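You operate a simulated robot arm through the tools that you are given. There is no shell and no other tool. Be economical: measure what you need, move in short steps, check, and stop when the job is done.

Carry out the task below with a simulated two-armed robot. There is one attempt and no reset: what you move stays moved.

## Task
Take the lid off the teal tub and lay it down on the aisle side of the sheet table.
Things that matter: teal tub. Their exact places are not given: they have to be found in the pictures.

Only the result counts: the job must be done as asked and must still hold three seconds after the hand-in. Knocking over, shifting, dropping, spilling or breaking anything else fails it. A push-on lid holds only when it is set on centred and level and pressed home; a screw cap is set on level and turned clockwise until tight. Flat cloth is picked up by pressing the open fingertips on it (5 to 10 N) and closing them slowly along it; thin cloth reads only 2 to 8 mm in the jaws.

## Robot
Two 7-joint arms with two-finger parallel grippers on one trunk, on a base that drives. Base frame: it is fixed to the floor where the robot stands at the start and does not move with it; the origin is under the middle of the robot, x ahead of it, y to its left, z up. Lengths are in cm, angles in rad, forces in N, time in s.
The left shoulder is at the start at [5, 17.7, 115.4], the right one opposite. With the tool pointing down near the work surface each hand reaches from about 20 to 70 cm from the robot's upright axis, wherever it stands, measured 20 degrees to its own side. Places, roughly: teal tub (11x11x8 cm) [70, 20, 80]. Payload 3.43 kg a hand.
The TCP of each hand is the grasp point between the finger pads, 3.4 cm short of the fingertips. In the tool frame z runs along the fingers and y along their closing line. Largest opening 12.8 cm; finger width 2.4, thickness 1.2; the body of the gripper, 4.8 by 13 cm, starts 9.6 cm behind the TCP.
Orientation is told as [roll, pitch, yaw] about the base's x, y, z axes, in that order, counted from this pose: with the fingers straight down and closing along the base's y, the tool's x points along the base's -x, its y along +y and its z along -z.

## Interface
- The arms move only by the tool send_rows. It takes "left_series", "right_series" or both (then of equal length, played together; a hand with none holds still); each is a list of rows, each an object of numbers (a shift or turn left out is 0, a gripper value left out holds the last): "wx", "wy", "wz": the turn, a rotation vector about the tool's x, y, z in units of 4 degrees (1.0 is 4 degrees); "dx", "dy", "dz": the shift along the tool's x, y, z in units of 30 mm (1.0 is 30 mm); "gripper": the opening in per cent of the stroke, from 0 (shut) to 100 (fully open). In form: [{"wx": .., "wy": .., "wz": .., "dx": .., "dy": .., "dz": .., "gripper": ..}, ...]. A call has 1 to 10 rows; each row shifts and turns the commanded pose from where the row before left it, along the tool's axes as they then stand. A call with a number of a shift or a turn outside -1 to 1 is refused whole. Each row takes 0.2 s and may step no farther than 5 cm and 0.15 rad from the row before; otherwise, or with a gripper value out of range, the whole call is refused. A pose out of reach is approached as far as the arm can. The call stops where the force on the tool passes 40 N (or 10 N more than at its start, if that is more) or the arm is blocked; 0.2 s more then pass. Each finger travels about 10.8 cm/s and halts on what it meets, pressing with about 27 N; the grip force reading is that of the motor and also rises with nothing between the fingers. The clock runs only during rows and for 0.2 s after the last one: add rows that do not move to give the fingers time. It gives the time, the measured TCP pose, the force on the tool (base axes), the opening and the grip force at its end, in the units of the frame above (readings bear some noise), with the torque about the TCP (base axes, N m) and any sound that the robot's microphone picked up.
- Cameras (640 x 400 px; columns grow to the right, rows downward): "scene" is now at [16.17, 1.66, 132.68]; the picture's right is [0.26, -0.97, 0.00], its down [-0.52, -0.14, -0.84] and it looks along [0.81, 0.22, -0.54] (base axes); focal length 279 px, centre (320, 200). "left" rides on the left gripper at [7.6, 1.1, -16] in its tool frame; the picture's right is [-0.15, 0.99, 0.00], its down [-0.88, -0.13, -0.46] and it looks along [-0.45, -0.07, 0.89] (tool axes); focal length 234 px, centre (320, 200). "right" rides on the right gripper at [7.6, -1.1, -16] in its tool frame; the picture's right is [0.15, 0.99, 0.00], its down [-0.88, 0.13, -0.46] and it looks along [-0.45, 0.07, 0.89] (tool axes); focal length 234 px, centre (320, 200).
- capture(camera): a new picture of that camera. No time passes.
- slide_trunk(by): slides the trunk up (or, below 0, down) by that many cm; the arms and the scene camera ride with it, the base frame stays. It gives what a move gives, with no picture.
- base_move(legs): drives the robot by 1 to 6 legs, each [ahead, turn to the left] in cm and rad, along the robot's own axes; the way and the turn of a leg run together, so that a leg with both is an arc; at most 150 cm and 3.142 rad a leg. The arms and the cameras ride along, it lands a little off, and it stops where it bumps. It gives what a move gives.
- aim_head(pan, tilt): turns the head with the scene camera to pan (to the left, within 1.396 rad either way) and tilt (down, from -0.506 to 1.204), counted from straight ahead of the robot. It gives what a move gives.
- pixel_to_xyz(camera, pixels): there is no depth. For up to 12 entries [column, row, z] of the newest picture of that camera ("zoom" is the newest enlarged one), the place [x, y] in the base frame at which the ray of that pixel passes the height z, good to about 0.2 cm, but the place of the scene camera against the robot may be out by one fixed shift of up to 1.2 cm in any direction. No time passes.
- close_up(camera, box): a new picture of the part [left, top, right, bottom] of that camera's present view, enlarged. No time passes.
- finish_job(): hands the job in; it is judged then, once.

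Go step by step. Measure first, check grasps and placings, and put right what went wrong. The budget is 80 turns and 78 pictures, counting those below and the enlarged ones. Unless the task says otherwise, let go and move clear before handing in, and close with one line.

The tools are called by a JSON object that holds its "api" and its "payload". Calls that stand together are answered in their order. send_rows: Moves the arms, as the interface text tells. Its arguments: {"type":"object","properties":{"left_series":{"type":"array","items":{"type":"object","properties":{"wx":{"type":"number"},"wy":{"type":"number"},"wz":{"type":"number"},"dx":{"type":"number"},"dy":{"type":"number"},"dz":{"type":"number"},"gripper":{"type":"number"}}}},"right_series":{"type":"array","items":{"type":"object","properties":{"wx":{"type":"number"},"wy":{"type":"number"},"wz":{"type":"number"},"dx":{"type":"number"},"dy":{"type":"number"},"dz":{"type":"number"},"gripper":{"type":"number"}}}}},"required":[]} The other tools are called the same way: slide_trunk (by) slides the trunk up or down; base_move (legs) drives the base; aim_head (pan, tilt) turns the head that bears the scene camera; capture (camera) takes a picture; pixel_to_xyz (camera, pixels) gives the place at which the rays of pixels pass given heights; close_up (camera, box) takes an enlarged picture of a part of a camera's view; finish_job () hands the job in.

At the start:

```text
time_s: 0.0
left_eef_pos: [46.37, 39.61, 102.71]
left_tcp_rot: [0.0, 0.002, -0.001]
left_contact_force: [-0.2, 0.1, 0.2]
left_torque: [0.01, -0.02, 0.01]
left_finger_gap: 12.8
left_grip_force: 0.1
right_eef_pos: [44.04, -0.27, 104.63]
right_tcp_rot: [0.003, -0.001, 0.001]
right_contact_force: [0.2, -0.4, 0.3]
right_torque: [-0.03, 0.0, -0.03]
right_finger_gap: 12.82
right_grip_force: 0.1
trunk travel left (down, up): [-32.5, 7.6]
robot x, y, heading: [0.08, -0.04, 0.001]
head pan, tilt: [0.264, 0.572]
```

scene: 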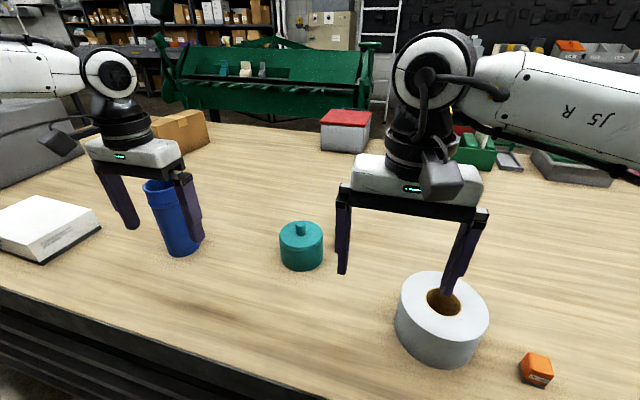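
right: 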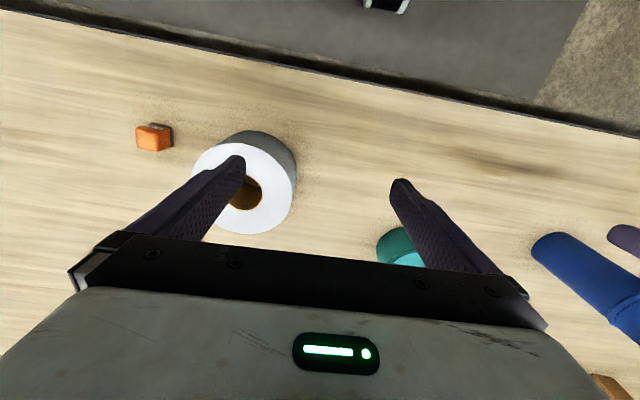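
left: 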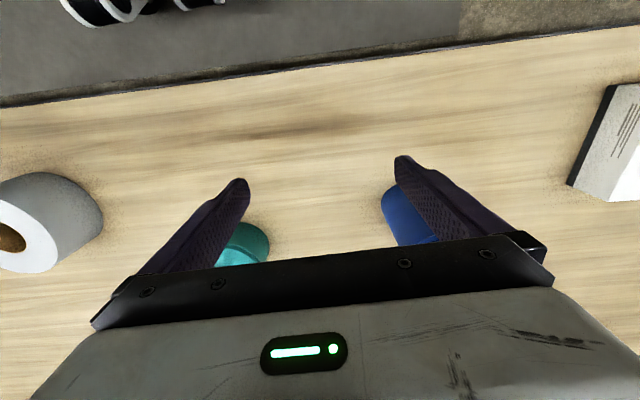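

The teal tub with its knobbed lid is at about (301,245) on the bench. The "sheet table" and its aisle side are not identified yet, so I'll enlarge the tub and look around.

{"api": "close_up", "payload": {"camera": "scene", "box": [240, 190, 360, 290]}}

{"api": "close_up", "payload": {"camera": "scene", "box": [0, 0, 640, 200]}}

{"api": "pixel_to_xyz", "payload": {"camera": "scene", "pixels": [[301, 245, 78], [301, 225, 82], [301, 265, 74], [100, 340, 74], [345, 150, 74], [538, 380, 74], [180, 255, 74]]}}

{"api": "aim_head", "payload": {"pan": 1.2, "tilt": 0.5}}

{"api": "capture", "payload": {"camera": "scene"}}

{"api": "aim_head", "payload": {"pan": -0.9, "tilt": 0.5}}

{"api": "capture", "payload": {"camera": "scene"}}

```text
4.00 times, centred on (300, 240) of scene
```

zoom: 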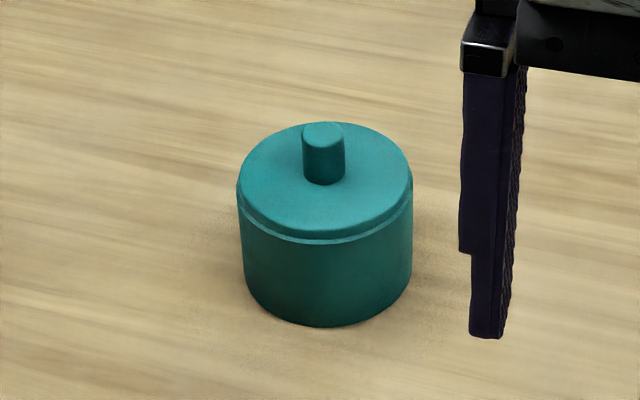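

```text
1.00 times, centred on (320, 100) of scene (not enlarged: the box is as wide or as high as the picture)
```

zoom: 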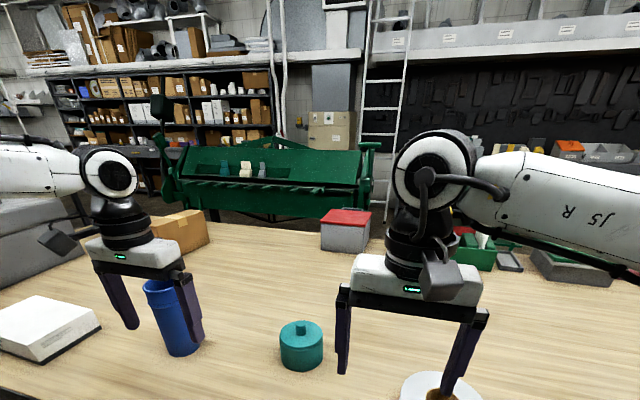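

```text
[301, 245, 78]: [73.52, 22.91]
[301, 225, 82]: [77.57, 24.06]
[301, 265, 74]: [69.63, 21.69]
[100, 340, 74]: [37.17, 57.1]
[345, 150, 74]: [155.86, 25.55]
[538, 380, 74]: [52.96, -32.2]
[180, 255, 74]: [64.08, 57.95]
```

```text
time_s: 1.2
left_eef_pos: [46.28, 39.69, 102.61]
left_tcp_rot: [-0.002, 0.0, 0.0]
left_contact_force: [-0.9, 0.0, -0.1]
left_torque: [0.0, 0.01, -0.01]
left_finger_gap: 12.8
left_grip_force: 0.1
right_eef_pos: [44.16, -0.42, 104.76]
right_tcp_rot: [0.002, 0.0, 0.0]
right_contact_force: [0.6, 0.6, -0.3]
right_torque: [0.02, 0.01, -0.01]
right_finger_gap: 12.79
right_grip_force: 0.1
trunk travel left (down, up): [-32.5, 7.6]
robot x, y, heading: [-0.33, -0.26, 0.0]
head pan, tilt: [1.201, 0.499]
```

```text
72 pictures are left
```

scene: 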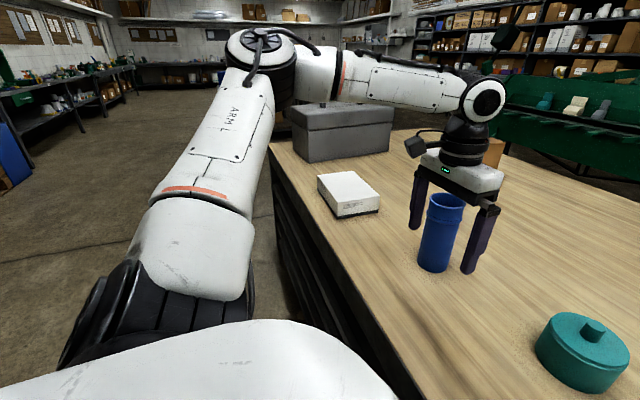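

```text
time_s: 3.2
left_eef_pos: [46.21, 39.79, 102.55]
left_tcp_rot: [-0.002, 0.0, 0.001]
left_contact_force: [0.6, -0.1, -0.6]
left_torque: [-0.01, 0.02, -0.03]
left_finger_gap: 12.81
left_grip_force: 0.0
right_eef_pos: [44.06, -0.31, 104.57]
right_tcp_rot: [0.002, 0.001, 0.0]
right_contact_force: [-0.1, -0.5, 0.2]
right_torque: [0.0, 0.02, -0.03]
right_finger_gap: 12.8
right_grip_force: 0.1
trunk travel left (down, up): [-32.5, 7.6]
robot x, y, heading: [0.07, 0.28, 0.005]
head pan, tilt: [-0.901, 0.499]
```

```text
71 pictures are left
```

scene: 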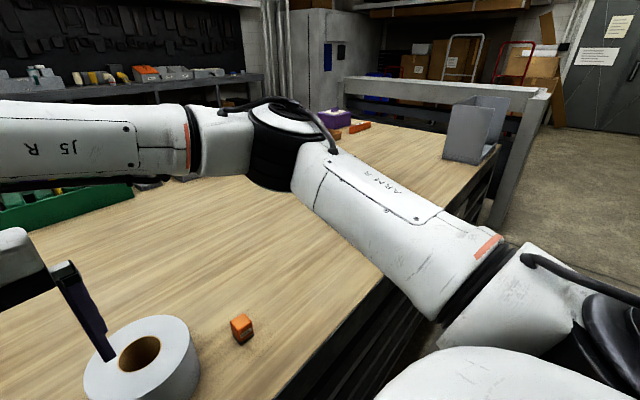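

The long wooden bench stands before the green sheet brake. The robot stands on open floor, which may be the aisle. I'll look farther around before deciding what "sheet table" and "aisle side" mean.

{"api": "aim_head", "payload": {"pan": -1.396, "tilt": 0.2}}

{"api": "capture", "payload": {"camera": "scene"}}

{"api": "aim_head", "payload": {"pan": 1.396, "tilt": 0.2}}

{"api": "capture", "payload": {"camera": "scene"}}

{"api": "aim_head", "payload": {"pan": 0.0, "tilt": 0.2}}

{"api": "capture", "payload": {"camera": "scene"}}

{"api": "aim_head", "payload": {"pan": 0.3, "tilt": 0.85}}

{"api": "capture", "payload": {"camera": "scene"}}

```text
time_s: 4.2
left_eef_pos: [46.28, 39.71, 102.57]
left_tcp_rot: [-0.001, 0.0, 0.001]
left_contact_force: [0.1, 0.5, -1.1]
left_torque: [0.0, 0.01, 0.02]
left_finger_gap: 12.81
left_grip_force: 0.1
right_eef_pos: [43.93, -0.32, 104.64]
right_tcp_rot: [0.002, 0.0, 0.002]
right_contact_force: [-0.1, 0.2, -0.2]
right_torque: [-0.03, 0.01, 0.03]
right_finger_gap: 12.78
right_grip_force: 0.2
trunk travel left (down, up): [-32.5, 7.6]
robot x, y, heading: [0.33, 0.13, 0.001]
head pan, tilt: [-1.396, 0.201]
```

```text
70 pictures are left
```

scene: 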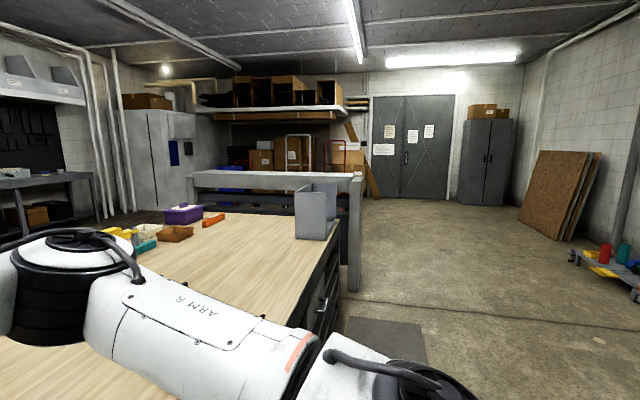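

```text
time_s: 6.6
left_eef_pos: [46.19, 39.72, 102.68]
left_tcp_rot: [0.0, 0.0, 0.001]
left_contact_force: [0.8, 1.1, 0.3]
left_torque: [0.02, -0.01, -0.04]
left_finger_gap: 12.8
left_grip_force: 0.1
right_eef_pos: [44.03, -0.35, 104.75]
right_tcp_rot: [0.001, 0.001, -0.001]
right_contact_force: [0.0, -0.8, 0.5]
right_torque: [0.02, 0.0, 0.01]
right_finger_gap: 12.77
right_grip_force: 0.0
trunk travel left (down, up): [-32.5, 7.6]
robot x, y, heading: [-0.2, -0.09, -0.001]
head pan, tilt: [1.396, 0.201]
```

```text
69 pictures are left
```

scene: 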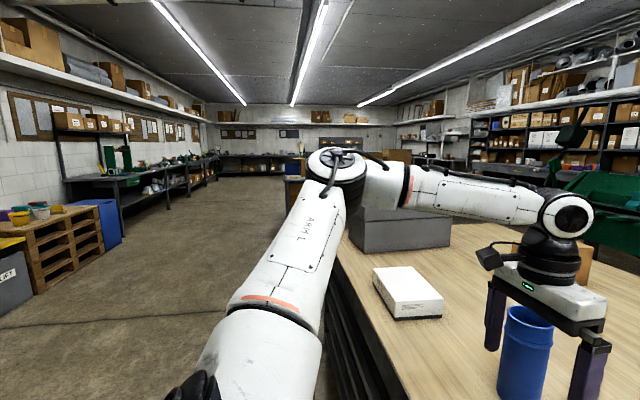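

```text
time_s: 8.1
left_eef_pos: [46.34, 39.72, 102.49]
left_tcp_rot: [-0.001, -0.001, -0.001]
left_contact_force: [0.1, 0.3, -0.2]
left_torque: [0.0, -0.01, 0.01]
left_finger_gap: 12.79
left_grip_force: 0.0
right_eef_pos: [44.05, -0.42, 104.66]
right_tcp_rot: [0.0, 0.0, 0.0]
right_contact_force: [0.3, 0.5, 0.0]
right_torque: [0.0, 0.0, -0.01]
right_finger_gap: 12.78
right_grip_force: 0.1
trunk travel left (down, up): [-32.5, 7.6]
robot x, y, heading: [-0.46, 0.13, -0.003]
head pan, tilt: [0.0, 0.201]
```

```text
68 pictures are left
```

scene: 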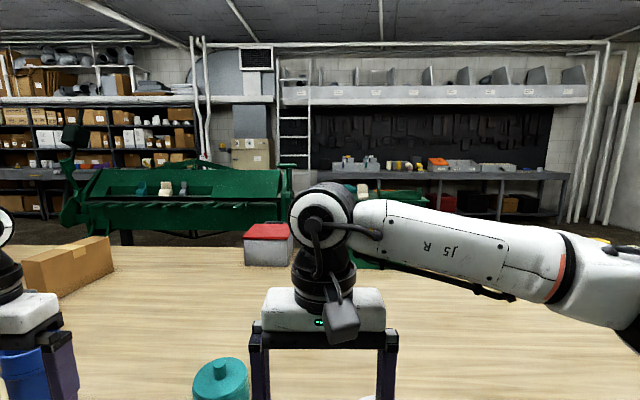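

```text
time_s: 9.2
left_eef_pos: [46.39, 39.7, 102.65]
left_tcp_rot: [0.0, -0.002, 0.002]
left_contact_force: [-0.5, -0.1, -0.1]
left_torque: [0.0, 0.0, -0.02]
left_finger_gap: 12.8
left_grip_force: 0.1
right_eef_pos: [44.0, -0.29, 104.72]
right_tcp_rot: [0.004, -0.001, 0.001]
right_contact_force: [0.2, 0.1, -0.2]
right_torque: [-0.03, 0.03, -0.06]
right_finger_gap: 12.79
right_grip_force: 0.1
trunk travel left (down, up): [-32.5, 7.6]
robot x, y, heading: [-0.14, -0.07, 0.001]
head pan, tilt: [0.3, 0.85]
```

```text
67 pictures are left
```

scene: 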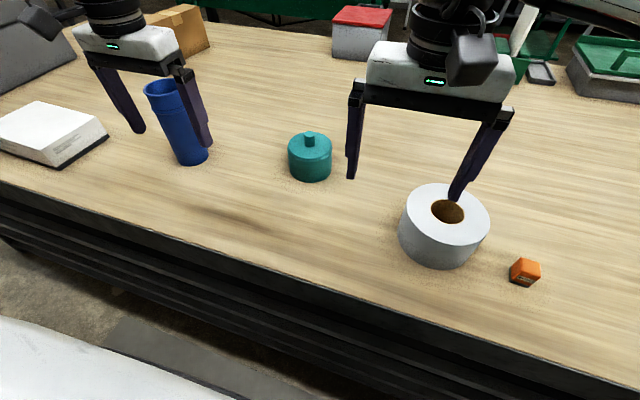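

The aisle is the open floor on the robot's side (-x), and this bench is the sheet table, with sheet drawers below it. Next I'll measure the tub, the table edge and the free area in front of the tub.

{"api": "pixel_to_xyz", "payload": {"camera": "scene", "pixels": [[100, 209, 74], [230, 247, 74], [310, 272, 74], [460, 319, 74], [310, 180, 74], [288, 168, 74], [331, 170, 74], [310, 134, 84], [310, 145, 82], [430, 266, 74], [190, 164, 74], [250, 200, 74]]}}

{"api": "close_up", "payload": {"camera": "scene", "box": [250, 115, 370, 190]}}

{"api": "aim_head", "payload": {"pan": 0.3, "tilt": 1.2}}

{"api": "capture", "payload": {"camera": "scene"}}

```text
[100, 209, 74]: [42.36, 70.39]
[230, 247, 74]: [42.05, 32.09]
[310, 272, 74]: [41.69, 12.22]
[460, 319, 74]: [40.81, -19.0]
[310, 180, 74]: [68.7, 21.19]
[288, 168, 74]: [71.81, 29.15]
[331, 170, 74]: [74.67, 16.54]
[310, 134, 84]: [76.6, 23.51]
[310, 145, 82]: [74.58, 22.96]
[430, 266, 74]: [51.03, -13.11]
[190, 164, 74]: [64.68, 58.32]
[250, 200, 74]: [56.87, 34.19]
```

```text
5.33 times, centred on (310, 152) of scene
```

zoom: 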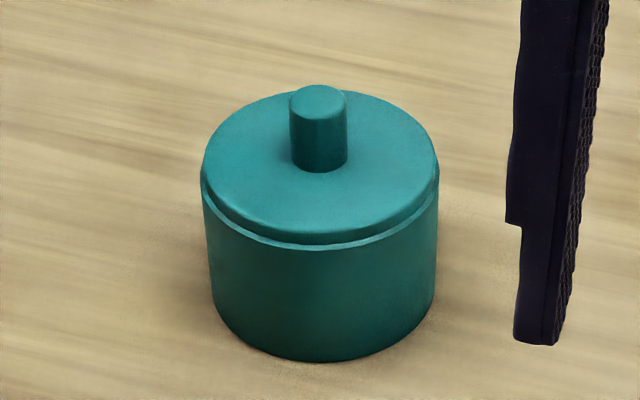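

```text
time_s: 10.0
left_eef_pos: [46.3, 39.64, 102.58]
left_tcp_rot: [0.001, -0.002, -0.002]
left_contact_force: [-0.5, 0.5, -0.1]
left_torque: [0.02, 0.01, 0.01]
left_finger_gap: 12.81
left_grip_force: 0.1
right_eef_pos: [44.04, -0.36, 104.66]
right_tcp_rot: [0.003, 0.0, 0.0]
right_contact_force: [0.0, 0.0, -0.1]
right_torque: [0.01, -0.01, 0.02]
right_finger_gap: 12.78
right_grip_force: 0.0
trunk travel left (down, up): [-32.5, 7.6]
robot x, y, heading: [0.19, 0.14, 0.003]
head pan, tilt: [0.3, 1.201]
```

```text
65 pictures are left
```

scene: 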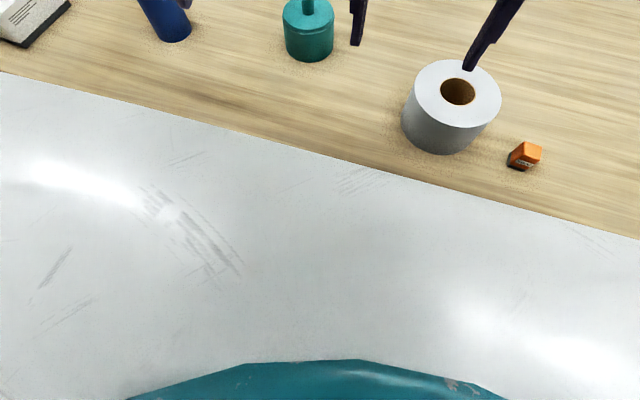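

Tub is about at (73,22) and the table edge is near x≈42. The table height is still uncertain. I'll bring the left hand over towards the tub to triangulate with its camera.

{"api": "send_rows", "payload": {"left_series": [{"dx": -0.7, "dy": -0.97}, {"dx": -0.7, "dy": -0.97}, {"dx": -0.7, "dy": -0.97}, {"dx": -0.7, "dy": -0.97}, {"dx": -0.7, "dy": -0.97}, {"dx": -0.7, "dy": -0.97}, {}]}}

{"api": "capture", "payload": {"camera": "left"}}

{"api": "aim_head", "payload": {"pan": 0.3, "tilt": 0.75}}

{"api": "capture", "payload": {"camera": "scene"}}

```text
time_s: 11.6
left_eef_pos: [55.92, 24.46, 102.49]
left_tcp_rot: [0.001, -0.002, 0.001]
left_contact_force: [0.3, 0.6, 0.2]
left_torque: [-0.02, 0.01, 0.01]
left_finger_gap: 12.79
left_grip_force: 0.2
left hand out of reach, approached as far as the arm can: row 6
right_eef_pos: [44.04, -0.31, 104.55]
right_tcp_rot: [0.001, 0.0, 0.0]
right_contact_force: [-0.2, -0.4, 0.7]
right_torque: [-0.03, 0.02, -0.04]
right_finger_gap: 12.78
right_grip_force: 0.0
trunk travel left (down, up): [-32.5, 7.6]
robot x, y, heading: [-0.04, -0.31, 0.004]
head pan, tilt: [0.3, 1.201]
```

```text
64 pictures are left
```

left: 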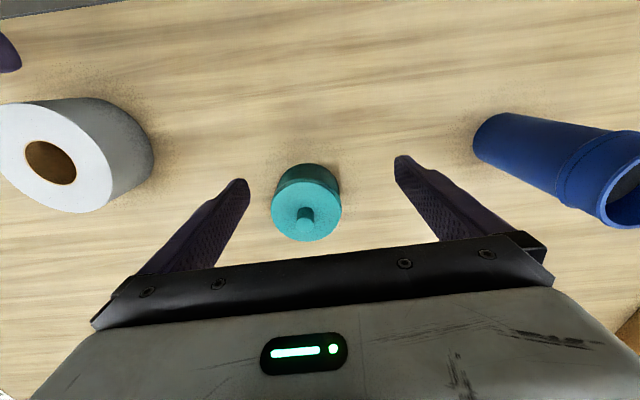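

```text
time_s: 12.5
left_eef_pos: [56.05, 24.35, 102.51]
left_tcp_rot: [-0.002, -0.002, 0.0]
left_contact_force: [-0.1, 0.3, -0.2]
left_torque: [-0.02, 0.0, 0.0]
left_finger_gap: 12.8
left_grip_force: 0.0
right_eef_pos: [44.02, -0.37, 104.62]
right_tcp_rot: [0.003, 0.002, 0.0]
right_contact_force: [-0.8, 0.4, -0.1]
right_torque: [0.0, 0.0, -0.02]
right_finger_gap: 12.81
right_grip_force: 0.1
trunk travel left (down, up): [-32.5, 7.6]
robot x, y, heading: [0.08, 0.06, 0.001]
head pan, tilt: [0.3, 0.75]
```

```text
63 pictures are left
```

scene: 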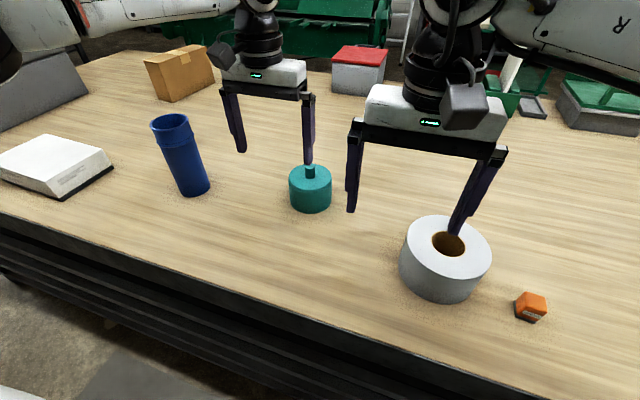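

The left arm stops at x≈56 at this height, so the robot may need to drive closer. The knob shows at (305,214) in the left view and (311,170) in the scene; I'll triangulate.

{"api": "pixel_to_xyz", "payload": {"camera": "left", "pixels": [[305, 214, 82], [305, 214, 84], [305, 214, 86], [305, 214, 88], [307, 165, 74], [307, 165, 76], [307, 240, 82], [307, 240, 84], [272, 213, 83], [342, 207, 83]]}}

{"api": "pixel_to_xyz", "payload": {"camera": "scene", "pixels": [[311, 167, 82], [311, 167, 84], [311, 167, 86], [311, 167, 88], [311, 212, 74], [311, 212, 76], [291, 177, 83], [331, 177, 83]]}}

{"api": "close_up", "payload": {"camera": "left", "box": [250, 145, 370, 245]}}

{"api": "close_up", "payload": {"camera": "scene", "box": [270, 150, 350, 220]}}

```text
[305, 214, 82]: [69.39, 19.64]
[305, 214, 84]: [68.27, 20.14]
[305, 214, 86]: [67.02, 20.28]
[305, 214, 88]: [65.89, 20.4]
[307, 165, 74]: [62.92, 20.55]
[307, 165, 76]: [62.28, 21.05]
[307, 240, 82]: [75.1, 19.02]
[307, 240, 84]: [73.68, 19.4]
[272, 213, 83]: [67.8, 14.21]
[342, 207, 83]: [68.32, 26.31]
```

```text
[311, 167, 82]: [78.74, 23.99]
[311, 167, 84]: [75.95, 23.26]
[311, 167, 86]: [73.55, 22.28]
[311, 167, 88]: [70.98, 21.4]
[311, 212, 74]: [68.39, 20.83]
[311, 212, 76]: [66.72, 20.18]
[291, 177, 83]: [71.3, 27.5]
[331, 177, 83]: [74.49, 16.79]
```

```text
4.00 times, centred on (310, 195) of left
```

zoom: 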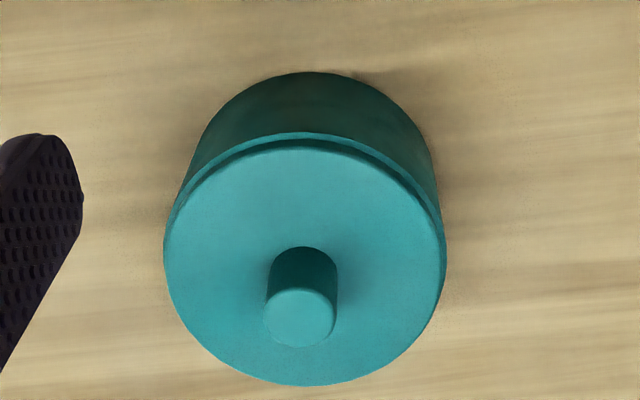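

```text
5.71 times, centred on (310, 185) of scene
```

zoom: 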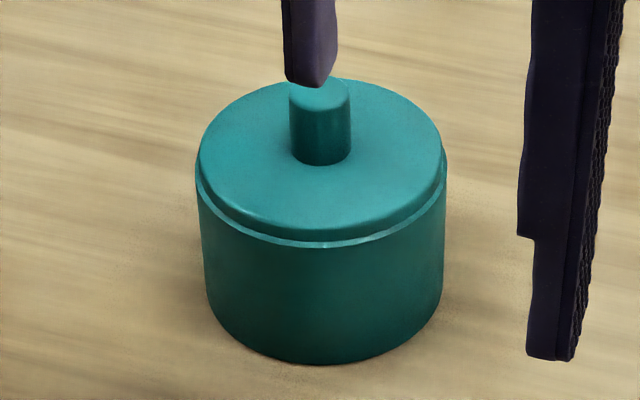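

The two views disagree in height, probably because of the scene camera's offset. I'll calibrate with the visible left fingertips at (241,152) and (308,164).

{"api": "pixel_to_xyz", "payload": {"camera": "scene", "pixels": [[241, 152, 99.1], [308, 164, 99.1], [351, 212, 101.2], [310, 213.5, 78], [310, 213.5, 80], [310, 213.5, 82]]}}

{"api": "pixel_to_xyz", "payload": {"camera": "left", "pixels": [[305, 224, 86], [305, 224, 88], [305, 224, 90], [307.5, 163, 78], [307.5, 163, 80], [307.5, 163, 82]]}}

{"api": "close_up", "payload": {"camera": "scene", "box": [220, 60, 380, 220]}}

```text
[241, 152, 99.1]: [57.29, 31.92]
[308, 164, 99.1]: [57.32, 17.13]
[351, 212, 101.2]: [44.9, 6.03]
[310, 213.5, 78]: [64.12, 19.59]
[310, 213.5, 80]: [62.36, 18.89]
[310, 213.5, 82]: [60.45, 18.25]
```

```text
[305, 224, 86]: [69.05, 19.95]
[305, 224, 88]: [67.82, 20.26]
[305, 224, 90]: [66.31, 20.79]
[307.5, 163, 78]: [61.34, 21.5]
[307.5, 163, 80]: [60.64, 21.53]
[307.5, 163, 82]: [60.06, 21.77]
```

```text
2.50 times, centred on (300, 140) of scene
```

zoom: 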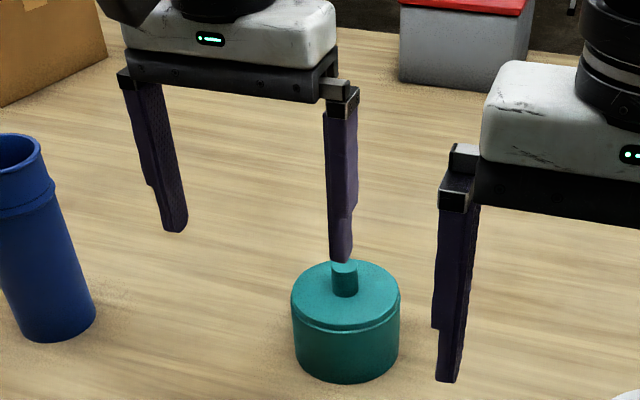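

After correcting for the fingertip offset (scene reads about +1.2 in x), the table is at z≈80.5. The knob top is near (66,20.5,91). I'll lower the left hand and stretch above it, narrowing the jaws.

{"api": "send_rows", "payload": {"left_series": [{"dz": 0.8, "gripper": 55}, {"dz": 0.8}, {"dx": -0.6, "dy": -0.25}, {"dx": -0.6, "dy": -0.25}, {"dx": -0.6, "dy": -0.25}, {"dx": -0.6, "dy": -0.25}, {"dx": -0.6, "dy": -0.25}, {}]}}

{"api": "capture", "payload": {"camera": "left"}}

{"api": "capture", "payload": {"camera": "scene"}}

```text
time_s: 14.3
left_eef_pos: [56.3, 25.23, 98.66]
left_tcp_rot: [0.0, -0.001, -0.002]
left_contact_force: [0.0, -0.2, 0.2]
left_torque: [0.01, 0.04, 0.0]
left_finger_gap: 7.05
left_grip_force: 0.0
left hand out of reach, approached as far as the arm can: row 2, 3, 4, 5, 6, 7
right_eef_pos: [43.94, -0.42, 104.57]
right_tcp_rot: [0.003, 0.0, 0.001]
right_contact_force: [-0.8, -0.7, -0.7]
right_torque: [0.01, 0.0, -0.03]
right_finger_gap: 12.82
right_grip_force: 0.1
trunk travel left (down, up): [-32.5, 7.6]
robot x, y, heading: [0.17, 0.01, 0.002]
head pan, tilt: [0.3, 0.75]
```

```text
59 pictures are left
```

left: 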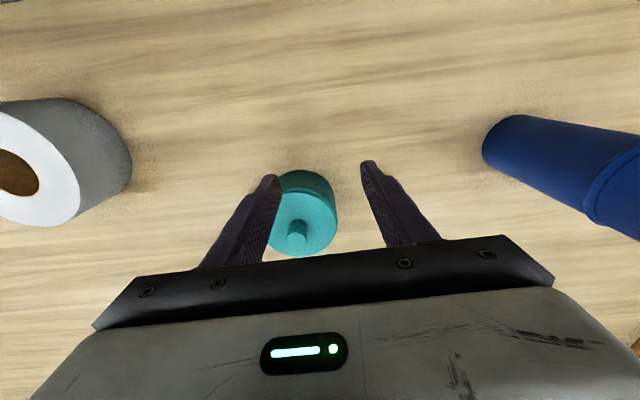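

```text
58 pictures are left
```

scene: 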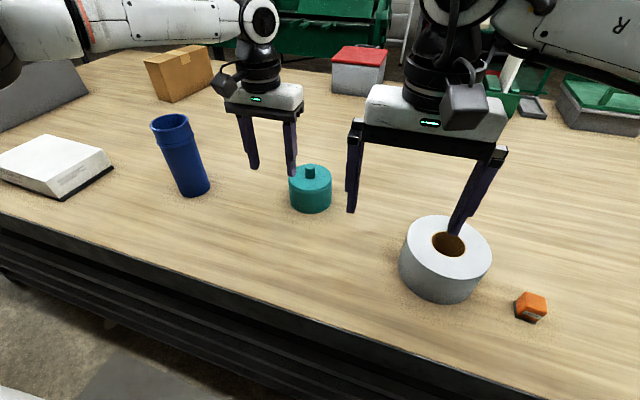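

The left arm tops out at x≈56, so I'll drive the robot ahead in small steps. The fingertips at z≈95 clear the knob top at ≈91.

{"api": "base_move", "payload": {"legs": [[5, 0]]}}

```text
time_s: 15.2
left_eef_pos: [61.32, 25.45, 98.57]
left_tcp_rot: [0.001, 0.0, 0.002]
left_contact_force: [0.5, -0.4, 0.7]
left_torque: [-0.02, 0.07, 0.02]
left_finger_gap: 7.04
left_grip_force: 0.0
right_eef_pos: [49.19, -0.26, 104.57]
right_tcp_rot: [0.001, -0.001, -0.001]
right_contact_force: [0.0, 1.0, 0.8]
right_torque: [0.01, 0.02, -0.02]
right_finger_gap: 12.8
right_grip_force: 0.1
trunk travel left (down, up): [-32.5, 7.6]
robot x, y, heading: [4.96, -0.16, -0.001]
head pan, tilt: [0.3, 0.75]
```

No bump. I'll go another 6 cm.

{"api": "base_move", "payload": {"legs": [[6, 0]]}}

{"api": "send_rows", "payload": {"left_series": [{"dx": 0.3, "dy": -0.5}, {"dx": 0.3, "dy": -0.5}, {"dy": -0.5}, {}]}}

{"api": "capture", "payload": {"camera": "left"}}

{"api": "capture", "payload": {"camera": "scene"}}

```text
time_s: 16.2
left_eef_pos: [63.88, 25.43, 98.68]
left_tcp_rot: [0.001, 0.0, 0.0]
left_contact_force: [0.6, -0.8, 0.1]
left_torque: [0.02, -0.04, 0.03]
left_finger_gap: 7.04
left_grip_force: 0.0
right_eef_pos: [51.71, -0.34, 104.7]
right_tcp_rot: [-0.002, -0.001, -0.001]
right_contact_force: [0.2, -0.3, 0.4]
right_torque: [-0.01, -0.05, 0.01]
right_finger_gap: 12.82
right_grip_force: 0.1
trunk travel left (down, up): [-32.5, 7.6]
robot x, y, heading: [7.89, 0.16, -0.001]
head pan, tilt: [0.3, 0.75]
stopped in leg 1: the robot was blocked; the commanded pose is now the measured one
```

```text
time_s: 17.2
left_eef_pos: [61.44, 21.5, 98.56]
left_tcp_rot: [-0.001, -0.001, 0.002]
left_contact_force: [0.4, -0.7, -0.2]
left_torque: [0.04, 0.03, -0.02]
left_finger_gap: 7.05
left_grip_force: 0.1
left hand out of reach, approached as far as the arm can: row 3
right_eef_pos: [51.69, -0.42, 104.54]
right_tcp_rot: [-0.002, 0.002, -0.002]
right_contact_force: [-0.8, 0.3, -0.4]
right_torque: [0.0, 0.01, 0.0]
right_finger_gap: 12.81
right_grip_force: 0.1
trunk travel left (down, up): [-32.5, 7.6]
robot x, y, heading: [7.58, 0.13, -0.001]
head pan, tilt: [0.3, 0.75]
```

```text
57 pictures are left
```

left: 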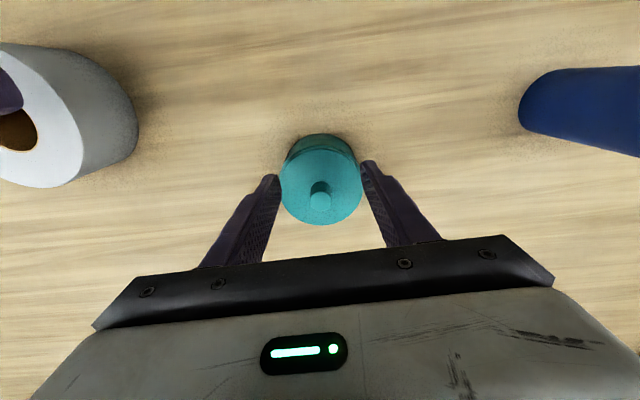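

```text
56 pictures are left
```

scene: 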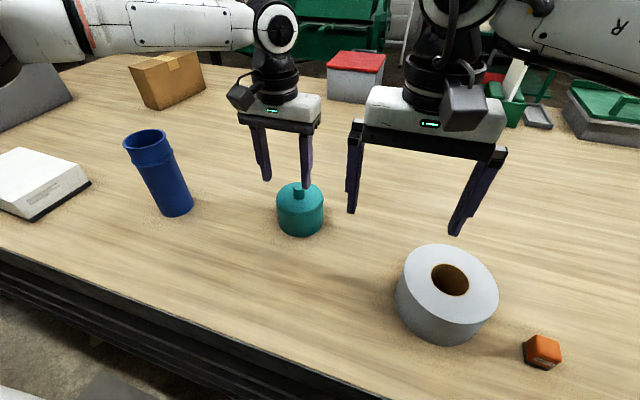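

The base is against the table at robot x≈7.6, and nothing on the table has moved. I'll measure the knob from this closer hand view, at (320,202).

{"api": "close_up", "payload": {"camera": "left", "box": [260, 125, 380, 235]}}

{"api": "pixel_to_xyz", "payload": {"camera": "left", "pixels": [[320, 202, 88], [320, 202, 90], [320, 202, 91], [320, 202, 92], [320, 225, 87], [320, 225, 88], [320, 133, 79], [320, 133, 80], [320, 133, 81], [279, 190, 87], [362, 185, 87]]}}

{"api": "slide_trunk", "payload": {"by": 7}}

{"api": "send_rows", "payload": {"left_series": [{"dz": 0.9}, {"dz": 0.9}, {"dx": -0.8}, {"dx": -0.8}, {}]}}

```text
3.64 times, centred on (320, 180) of left
```

zoom: 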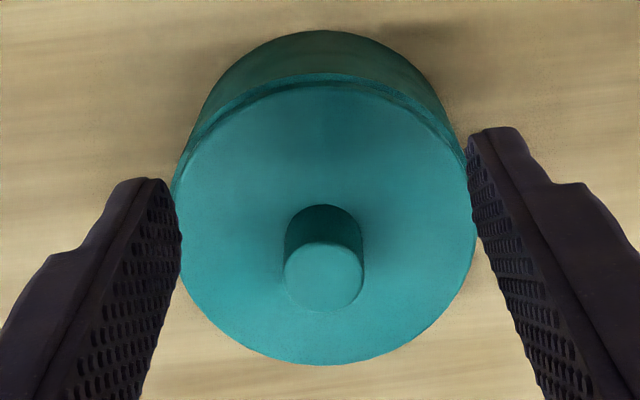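

```text
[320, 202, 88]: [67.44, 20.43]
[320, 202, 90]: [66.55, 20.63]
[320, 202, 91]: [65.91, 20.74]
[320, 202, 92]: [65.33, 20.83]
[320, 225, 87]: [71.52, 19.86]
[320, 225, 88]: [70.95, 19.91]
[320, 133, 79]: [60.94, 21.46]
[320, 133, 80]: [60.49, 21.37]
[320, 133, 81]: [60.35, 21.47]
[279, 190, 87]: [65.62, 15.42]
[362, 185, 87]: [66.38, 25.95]
```

```text
time_s: 18.3
left_eef_pos: [61.51, 21.38, 105.5]
left_tcp_rot: [0.0, -0.002, 0.001]
left_contact_force: [0.3, 0.0, -0.1]
left_torque: [-0.01, -0.01, 0.0]
left_finger_gap: 7.05
left_grip_force: 0.0
right_eef_pos: [51.78, -0.34, 111.58]
right_tcp_rot: [-0.003, 0.001, 0.0]
right_contact_force: [0.4, 0.1, -0.5]
right_torque: [0.01, 0.0, -0.01]
right_finger_gap: 12.81
right_grip_force: 0.0
trunk travel left (down, up): [-39.5, 0.6]
robot x, y, heading: [7.75, 0.16, -0.001]
head pan, tilt: [0.3, 0.75]
```

```text
time_s: 19.5
left_eef_pos: [62.44, 24.05, 101.25]
left_tcp_rot: [-0.001, -0.003, 0.002]
left_contact_force: [0.1, -0.3, 0.1]
left_torque: [0.03, 0.01, -0.02]
left_finger_gap: 7.04
left_grip_force: 0.0
left hand out of reach, approached as far as the arm can: row 1, 2, 3, 4
right_eef_pos: [51.71, -0.3, 111.59]
right_tcp_rot: [-0.002, 0.0, -0.002]
right_contact_force: [0.1, -0.4, 0.0]
right_torque: [-0.02, 0.01, 0.01]
right_finger_gap: 12.79
right_grip_force: 0.1
trunk travel left (down, up): [-39.5, 0.6]
robot x, y, heading: [7.79, -0.03, 0.002]
head pan, tilt: [0.3, 0.75]
```

The knob top is confirmed at about (66,20.7,91), so the tub's centre is about (66,20.7). The arm stalls, perhaps from its posture, so I'll retract, lower, and then extend.

{"api": "send_rows", "payload": {"left_series": [{"dx": 0.9}, {"dx": 0.9}, {"dx": 0.9}, {"dx": 0.9}, {}]}}

{"api": "aim_head", "payload": {"pan": 0.7, "tilt": 0.4}}

{"api": "capture", "payload": {"camera": "scene"}}

```text
time_s: 20.7
left_eef_pos: [51.67, 24.42, 101.42]
left_tcp_rot: [-0.002, -0.001, 0.001]
left_contact_force: [0.4, 0.2, -0.1]
left_torque: [0.03, -0.01, 0.01]
left_finger_gap: 7.03
left_grip_force: 0.0
right_eef_pos: [51.74, -0.37, 111.55]
right_tcp_rot: [-0.002, 0.003, -0.001]
right_contact_force: [-0.2, -0.1, -0.3]
right_torque: [-0.03, -0.02, 0.02]
right_finger_gap: 12.8
right_grip_force: 0.1
trunk travel left (down, up): [-39.5, 0.6]
robot x, y, heading: [7.62, 0.11, 0.001]
head pan, tilt: [0.3, 0.75]
```

```text
time_s: 21.5
left_eef_pos: [51.75, 24.43, 101.57]
left_tcp_rot: [-0.001, -0.001, 0.002]
left_contact_force: [0.3, 0.7, 0.1]
left_torque: [-0.03, 0.0, -0.01]
left_finger_gap: 7.02
left_grip_force: 0.0
right_eef_pos: [51.73, -0.4, 111.57]
right_tcp_rot: [-0.001, 0.0, -0.003]
right_contact_force: [0.0, 0.2, 0.5]
right_torque: [-0.02, 0.02, -0.03]
right_finger_gap: 12.78
right_grip_force: 0.1
trunk travel left (down, up): [-39.5, 0.6]
robot x, y, heading: [7.94, 0.12, 0.003]
head pan, tilt: [0.7, 0.4]
```

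```text
54 pictures are left
```

scene: 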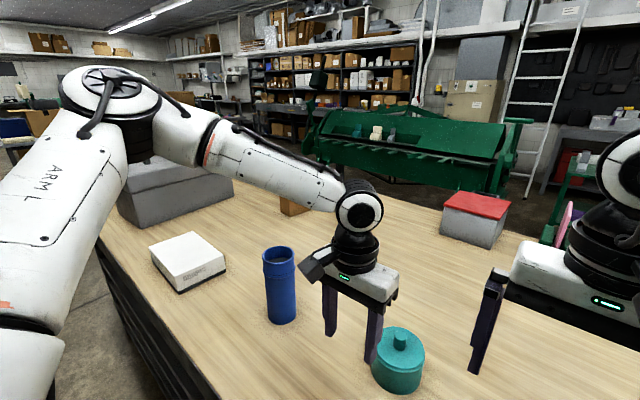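

The elbow is still well bent, so a wrist joint limit is likely what blocks the arm. The knob is round, so I can yaw the tool; I'll try that and extend.

{"api": "send_rows", "payload": {"left_series": [{"wz": 1}, {"wz": 1}, {"wz": 1}, {"wz": 1}, {"wz": 1}, {"wz": 1}, {"wz": 1}, {}]}}

{"api": "send_rows", "payload": {"left_series": [{"dx": -0.85, "dy": -0.45}, {"dx": -0.85, "dy": -0.45}, {"dx": -0.85, "dy": -0.45}, {"dx": -0.85, "dy": -0.45}, {}]}}

```text
time_s: 23.3
left_eef_pos: [51.46, 24.04, 101.31]
left_tcp_rot: [0.0, -0.003, -0.49]
left_contact_force: [-0.9, -0.2, -1.0]
left_torque: [0.03, -0.02, 0.02]
left_finger_gap: 7.03
left_grip_force: 0.0
right_eef_pos: [51.81, -0.32, 111.56]
right_tcp_rot: [-0.002, -0.001, -0.002]
right_contact_force: [-0.3, 0.4, 0.3]
right_torque: [-0.01, 0.03, -0.04]
right_finger_gap: 12.78
right_grip_force: 0.0
trunk travel left (down, up): [-39.5, 0.6]
robot x, y, heading: [7.86, 0.13, -0.003]
head pan, tilt: [0.7, 0.4]
```

```text
time_s: 24.5
left_eef_pos: [56.23, 16.87, 101.74]
left_tcp_rot: [0.002, -0.004, -0.488]
left_contact_force: [-0.4, -0.4, -0.9]
left_torque: [0.03, -0.02, 0.01]
left_finger_gap: 7.04
left_grip_force: 0.1
left hand out of reach, approached as far as the arm can: row 4
right_eef_pos: [51.75, -0.35, 111.45]
right_tcp_rot: [-0.001, 0.001, -0.002]
right_contact_force: [0.3, -0.5, -0.9]
right_torque: [-0.03, -0.01, -0.02]
right_finger_gap: 12.78
right_grip_force: 0.0
trunk travel left (down, up): [-39.5, 0.6]
robot x, y, heading: [7.8, -0.12, 0.004]
head pan, tilt: [0.7, 0.4]
```

With yaw -0.49 the hand stopped at (56,17). I'll push towards the tub along the yawed axes to test the reach, tips about 98, clear of the knob.

{"api": "send_rows", "payload": {"left_series": [{"dx": -0.57, "dy": 0.66}, {"dx": -0.57, "dy": 0.66}, {"dx": -0.57, "dy": 0.66}, {"dx": -0.57, "dy": 0.66}, {}]}}

{"api": "capture", "payload": {"camera": "scene"}}

```text
time_s: 25.7
left_eef_pos: [62.58, 23.53, 102.81]
left_tcp_rot: [0.0, -0.005, -0.488]
left_contact_force: [0.4, -0.7, 0.7]
left_torque: [-0.01, 0.02, -0.01]
left_finger_gap: 7.07
left_grip_force: 0.0
left hand out of reach, approached as far as the arm can: row 1, 2, 3, 4
right_eef_pos: [51.76, -0.39, 111.51]
right_tcp_rot: [0.0, -0.001, -0.002]
right_contact_force: [0.3, -0.8, -0.6]
right_torque: [0.02, -0.02, 0.02]
right_finger_gap: 12.8
right_grip_force: 0.0
trunk travel left (down, up): [-39.5, 0.6]
robot x, y, heading: [7.61, -0.33, 0.003]
head pan, tilt: [0.7, 0.4]
```

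```text
53 pictures are left
```

scene: 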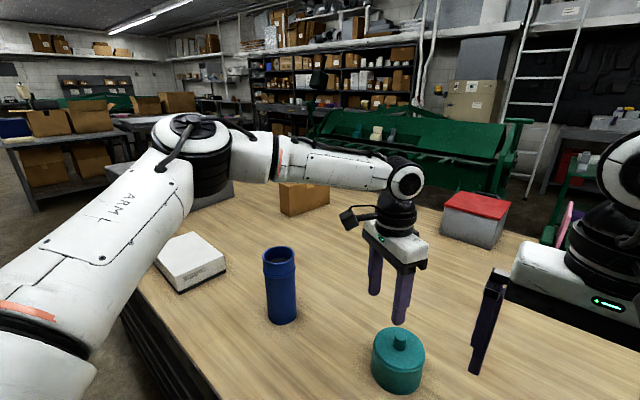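

Yaw makes no difference, and the hand drifts upward as it strains, so a higher hand relative to the shoulder may reach farther. I'll test by raising both hands and pushing towards the tub.

{"api": "send_rows", "payload": {"left_series": [{"dz": -0.9}, {"dz": -0.9}, {"dz": -0.9}, {"dz": -0.9}, {"dz": -0.9}, {"dx": -0.4, "dy": 0.3}, {"dx": -0.4, "dy": 0.1}, {"dx": -0.4, "dy": 0.0}, {"dx": -0.4}, {}], "right_series": [{"dz": -0.8}, {"dz": -0.8}, {"dz": -0.8}, {"dz": -0.8}, {"dz": -0.8}, {}, {}, {}, {}, {}]}}

```text
time_s: 27.9
left_eef_pos: [63.01, 24.59, 115.71]
left_tcp_rot: [-0.001, -0.004, -0.486]
left_contact_force: [-0.2, -0.6, -0.4]
left_torque: [0.02, 0.0, 0.0]
left_finger_gap: 7.04
left_grip_force: 0.1
left hand out of reach, approached as far as the arm can: row 5, 6, 7, 8, 9
right_eef_pos: [51.74, -0.44, 123.67]
right_tcp_rot: [-0.003, 0.001, -0.001]
right_contact_force: [-0.3, 0.2, 0.0]
right_torque: [0.01, 0.03, -0.01]
right_finger_gap: 12.79
right_grip_force: 0.0
trunk travel left (down, up): [-39.5, 0.6]
robot x, y, heading: [7.65, -0.06, -0.002]
head pan, tilt: [0.7, 0.4]
```

The reach falls off towards the middle and grows farther to the left, so I'll turn the robot right to put the tub more to its left. First I'll back off a little; both hands are high and clear.

{"api": "base_move", "payload": {"legs": [[-3, 0], [0, -0.45]]}}

{"api": "aim_head", "payload": {"pan": 0.7, "tilt": 0.6}}

{"api": "capture", "payload": {"camera": "scene"}}

```text
time_s: 30.1
left_eef_pos: [65.24, -1.84, 115.81]
left_tcp_rot: [0.0, -0.003, -0.937]
left_contact_force: [0.2, 0.5, -0.4]
left_torque: [0.02, 0.01, -0.02]
left_finger_gap: 7.05
left_grip_force: 0.2
right_eef_pos: [44.21, -19.64, 123.64]
right_tcp_rot: [0.001, 0.0, -0.451]
right_contact_force: [0.1, 0.4, 0.9]
right_torque: [0.01, 0.01, 0.03]
right_finger_gap: 12.81
right_grip_force: 0.0
trunk travel left (down, up): [-39.5, 0.6]
robot x, y, heading: [4.52, 0.08, -0.449]
head pan, tilt: [0.7, 0.4]
```

```text
time_s: 30.8
left_eef_pos: [65.23, -1.74, 115.8]
left_tcp_rot: [0.0, -0.003, -0.934]
left_contact_force: [0.4, -0.8, 0.8]
left_torque: [0.0, 0.05, 0.0]
left_finger_gap: 7.03
left_grip_force: 0.1
right_eef_pos: [44.25, -19.56, 123.76]
right_tcp_rot: [-0.002, 0.0, -0.449]
right_contact_force: [0.4, 0.9, -0.6]
right_torque: [0.0, 0.03, -0.02]
right_finger_gap: 12.81
right_grip_force: 0.0
trunk travel left (down, up): [-39.5, 0.6]
robot x, y, heading: [4.7, 0.25, -0.451]
head pan, tilt: [0.7, 0.6]
```

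```text
52 pictures are left
```

scene: 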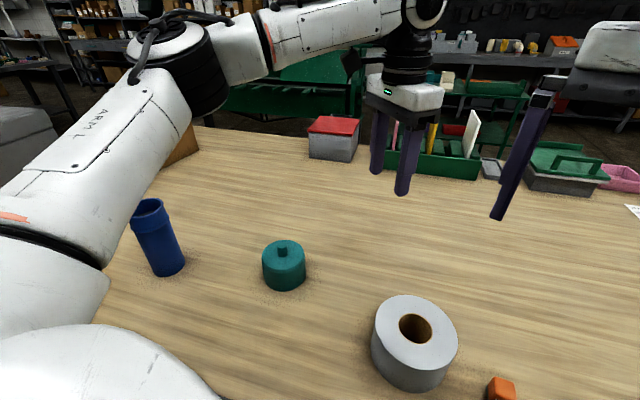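

Nothing was disturbed. I'll move the left hand over to (66,20.7), lowering to about 105, along the yawed axes.

{"api": "send_rows", "payload": {"left_series": [{"dx": 0.843, "dy": 0.664, "dz": 0.5}, {"dx": 0.843, "dy": 0.664, "dz": 0.5}, {"dx": 0.843, "dy": 0.664, "dz": 0.5}, {"dx": 0.843, "dy": 0.664, "dz": 0.5}, {"dx": 0.843, "dy": 0.664, "dz": 0.5}, {"dx": 0.843, "dy": 0.664, "dz": 0.5}, {"dx": 0.843, "dy": 0.664, "dz": 0.5}, {}]}}

{"api": "capture", "payload": {"camera": "left"}}

```text
time_s: 32.6
left_eef_pos: [65.85, 20.7, 105.2]
left_tcp_rot: [-0.001, -0.005, -0.936]
left_contact_force: [-0.5, 0.4, 0.3]
left_torque: [0.0, 0.02, 0.03]
left_finger_gap: 7.02
left_grip_force: 0.1
right_eef_pos: [44.17, -19.5, 123.6]
right_tcp_rot: [-0.001, 0.0, -0.45]
right_contact_force: [1.0, -0.5, 0.2]
right_torque: [0.01, -0.04, 0.04]
right_finger_gap: 12.81
right_grip_force: 0.0
trunk travel left (down, up): [-39.5, 0.6]
robot x, y, heading: [4.51, -0.28, -0.448]
head pan, tilt: [0.7, 0.6]
```

```text
51 pictures are left
```

left: 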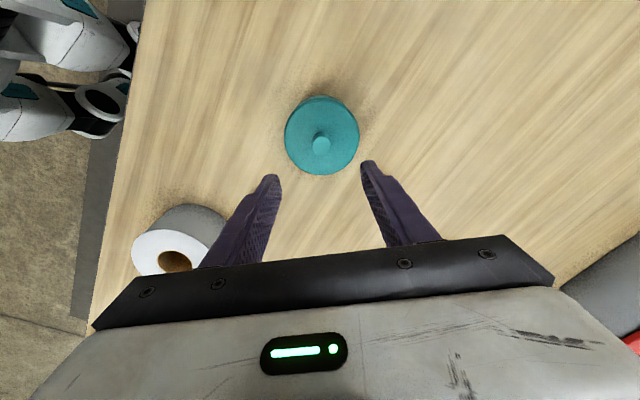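

The knob at (321,145) lies exactly on the tool axis projection. I'll lower so the fingertips flank the knob just above the lid.

{"api": "send_rows", "payload": {"left_series": [{"dz": 0.85}, {"dz": 0.85}, {"dz": 0.85}, {"dz": 0.85}, {"dz": 0.7}, {}]}}

{"api": "capture", "payload": {"camera": "left"}}

{"api": "close_up", "payload": {"camera": "scene", "box": [220, 180, 360, 300]}}

```text
time_s: 34.0
left_eef_pos: [65.82, 20.87, 93.01]
left_tcp_rot: [0.001, -0.002, -0.936]
left_contact_force: [0.6, -0.2, -0.1]
left_torque: [-0.03, -0.01, 0.01]
left_finger_gap: 7.02
left_grip_force: 0.1
right_eef_pos: [44.28, -19.54, 123.66]
right_tcp_rot: [0.001, -0.002, -0.45]
right_contact_force: [0.2, -1.6, -0.7]
right_torque: [0.0, -0.01, -0.02]
right_finger_gap: 12.81
right_grip_force: 0.1
trunk travel left (down, up): [-39.5, 0.6]
robot x, y, heading: [4.55, -0.02, -0.448]
head pan, tilt: [0.7, 0.6]
```

```text
50 pictures are left
```

left: 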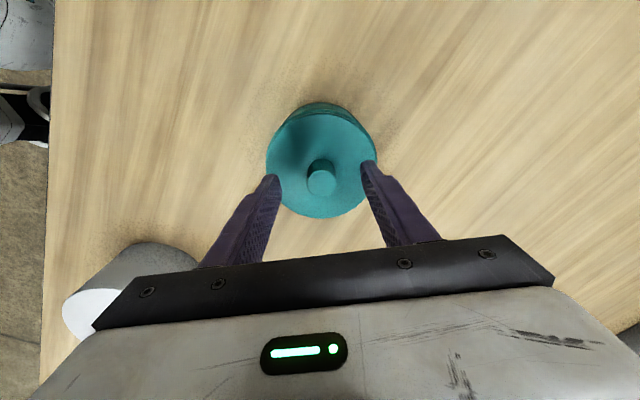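

```text
3.33 times, centred on (290, 240) of scene
```

zoom: 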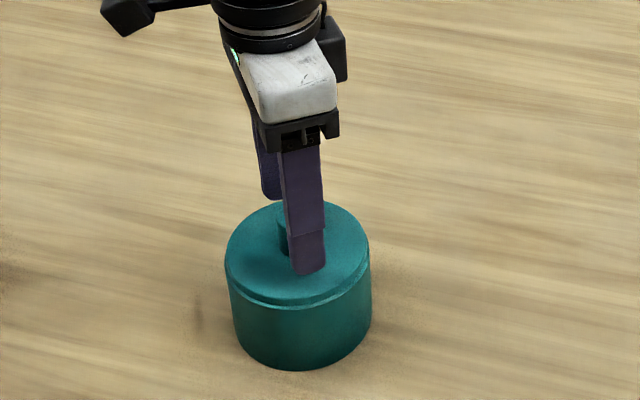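

The knob is centred between the fingers at (321,181), matching the prediction. I'll go 0.6 cm lower and close slowly.

{"api": "send_rows", "payload": {"left_series": [{"dz": 0.2}, {}, {"gripper": 35}, {"gripper": 30}, {"gripper": 26}, {"gripper": 23}, {"gripper": 20}, {"gripper": 15}, {"gripper": 10}, {}]}}

{"api": "capture", "payload": {"camera": "left"}}

{"api": "close_up", "payload": {"camera": "scene", "box": [220, 180, 360, 300]}}

```text
time_s: 36.2
left_eef_pos: [65.96, 20.95, 92.25]
left_tcp_rot: [0.0, -0.003, -0.935]
left_contact_force: [1.9, 1.8, 1.3]
left_torque: [0.08, -0.06, 0.01]
left_finger_gap: 2.39
left_grip_force: 26.8
right_eef_pos: [44.08, -19.45, 123.53]
right_tcp_rot: [-0.001, -0.001, -0.451]
right_contact_force: [-0.3, -0.4, 0.2]
right_torque: [-0.01, 0.03, 0.02]
right_finger_gap: 12.8
right_grip_force: 0.0
trunk travel left (down, up): [-39.5, 0.6]
robot x, y, heading: [4.89, -0.22, -0.445]
head pan, tilt: [0.7, 0.6]
```

```text
48 pictures are left
```

left: 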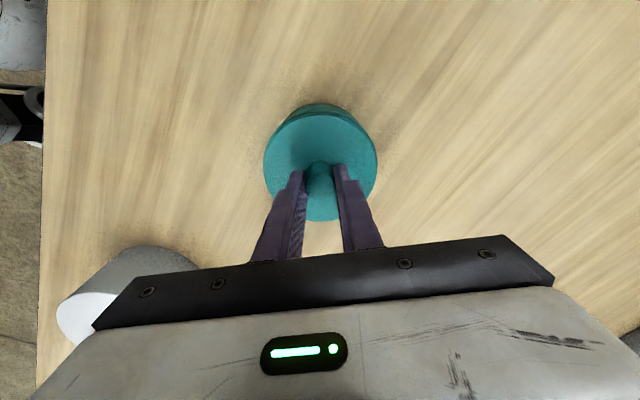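

```text
3.33 times, centred on (290, 240) of scene
```

zoom: 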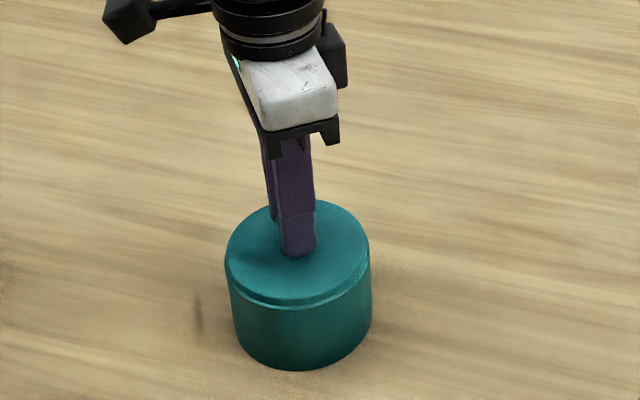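

The knob (2.4 cm) is gripped. I'll lift slowly by small steps and watch whether the tub body stays behind.

{"api": "send_rows", "payload": {"left_series": [{"dz": -0.1, "gripper": 5}, {"dz": -0.1}, {"dz": -0.1}, {"dz": -0.1}, {"dz": -0.1}, {}]}}

{"api": "close_up", "payload": {"camera": "scene", "box": [220, 180, 360, 300]}}

```text
time_s: 37.6
left_eef_pos: [65.79, 20.86, 93.77]
left_tcp_rot: [-0.001, -0.003, -0.936]
left_contact_force: [0.0, -0.6, -4.3]
left_torque: [-0.02, -0.02, 0.03]
left_finger_gap: 2.39
left_grip_force: 27.3
right_eef_pos: [44.37, -19.41, 123.53]
right_tcp_rot: [-0.002, 0.003, -0.451]
right_contact_force: [-0.2, 0.0, 0.3]
right_torque: [-0.01, 0.01, -0.01]
right_finger_gap: 12.78
right_grip_force: 0.1
trunk travel left (down, up): [-39.5, 0.6]
robot x, y, heading: [4.87, 0.03, -0.446]
head pan, tilt: [0.7, 0.6]
```

```text
3.33 times, centred on (290, 240) of scene
```

zoom: 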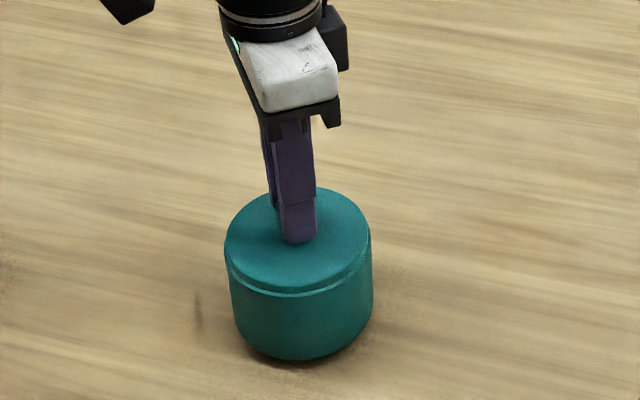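

The whole tub came up with the lid (4.3 N), so it is a tight push-on lid. I need the right hand to hold the body while the left pulls. I'll carry the tub to free bench space both hands can reach, first lifting high.

{"api": "send_rows", "payload": {"left_series": [{"dz": -0.5}, {"dz": -0.8}, {"dz": -0.8}, {"dz": -0.8}, {"dz": -0.8}, {"dz": -0.8}, {"dz": -0.8}, {}]}}

{"api": "close_up", "payload": {"camera": "scene", "box": [0, 100, 640, 400]}}

{"api": "capture", "payload": {"camera": "left"}}

{"api": "pixel_to_xyz", "payload": {"camera": "left", "pixels": [[130, 200, 80.5], [145, 60, 80.5]]}}

```text
time_s: 39.4
left_eef_pos: [65.91, 20.94, 109.49]
left_tcp_rot: [-0.003, -0.004, -0.935]
left_contact_force: [-0.8, 1.2, -5.1]
left_torque: [0.01, 0.02, 0.04]
left_finger_gap: 2.37
left_grip_force: 27.4
right_eef_pos: [44.32, -19.46, 123.5]
right_tcp_rot: [-0.003, 0.0, -0.45]
right_contact_force: [-1.1, -0.6, -0.2]
right_torque: [-0.03, 0.0, -0.02]
right_finger_gap: 12.81
right_grip_force: 0.2
trunk travel left (down, up): [-39.5, 0.6]
robot x, y, heading: [4.95, -0.16, -0.45]
head pan, tilt: [0.7, 0.6]
```

```text
1.00 times, centred on (320, 250) of scene (not enlarged: the box is as wide or as high as the picture)
```

zoom: 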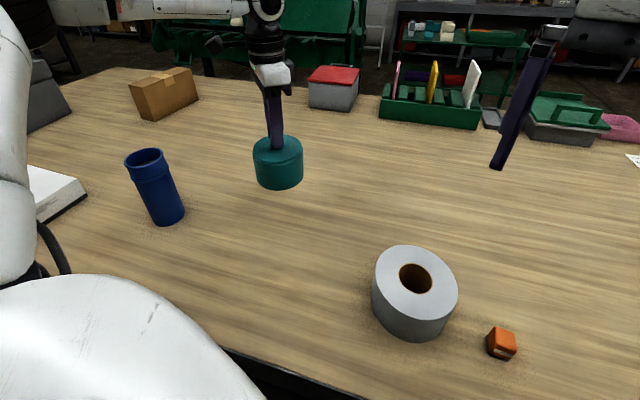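

```text
44 pictures are left
```

left: 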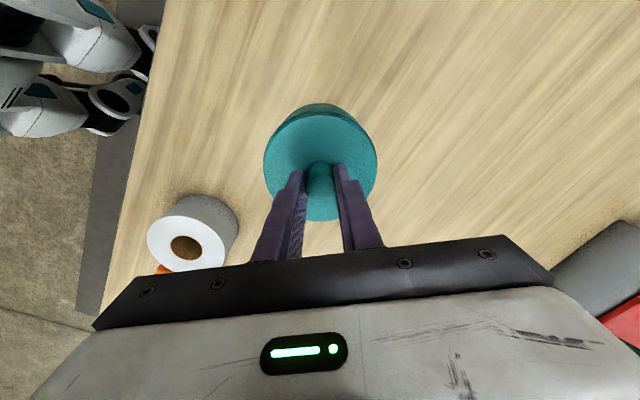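

```text
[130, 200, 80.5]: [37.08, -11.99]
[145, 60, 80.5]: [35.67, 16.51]
```

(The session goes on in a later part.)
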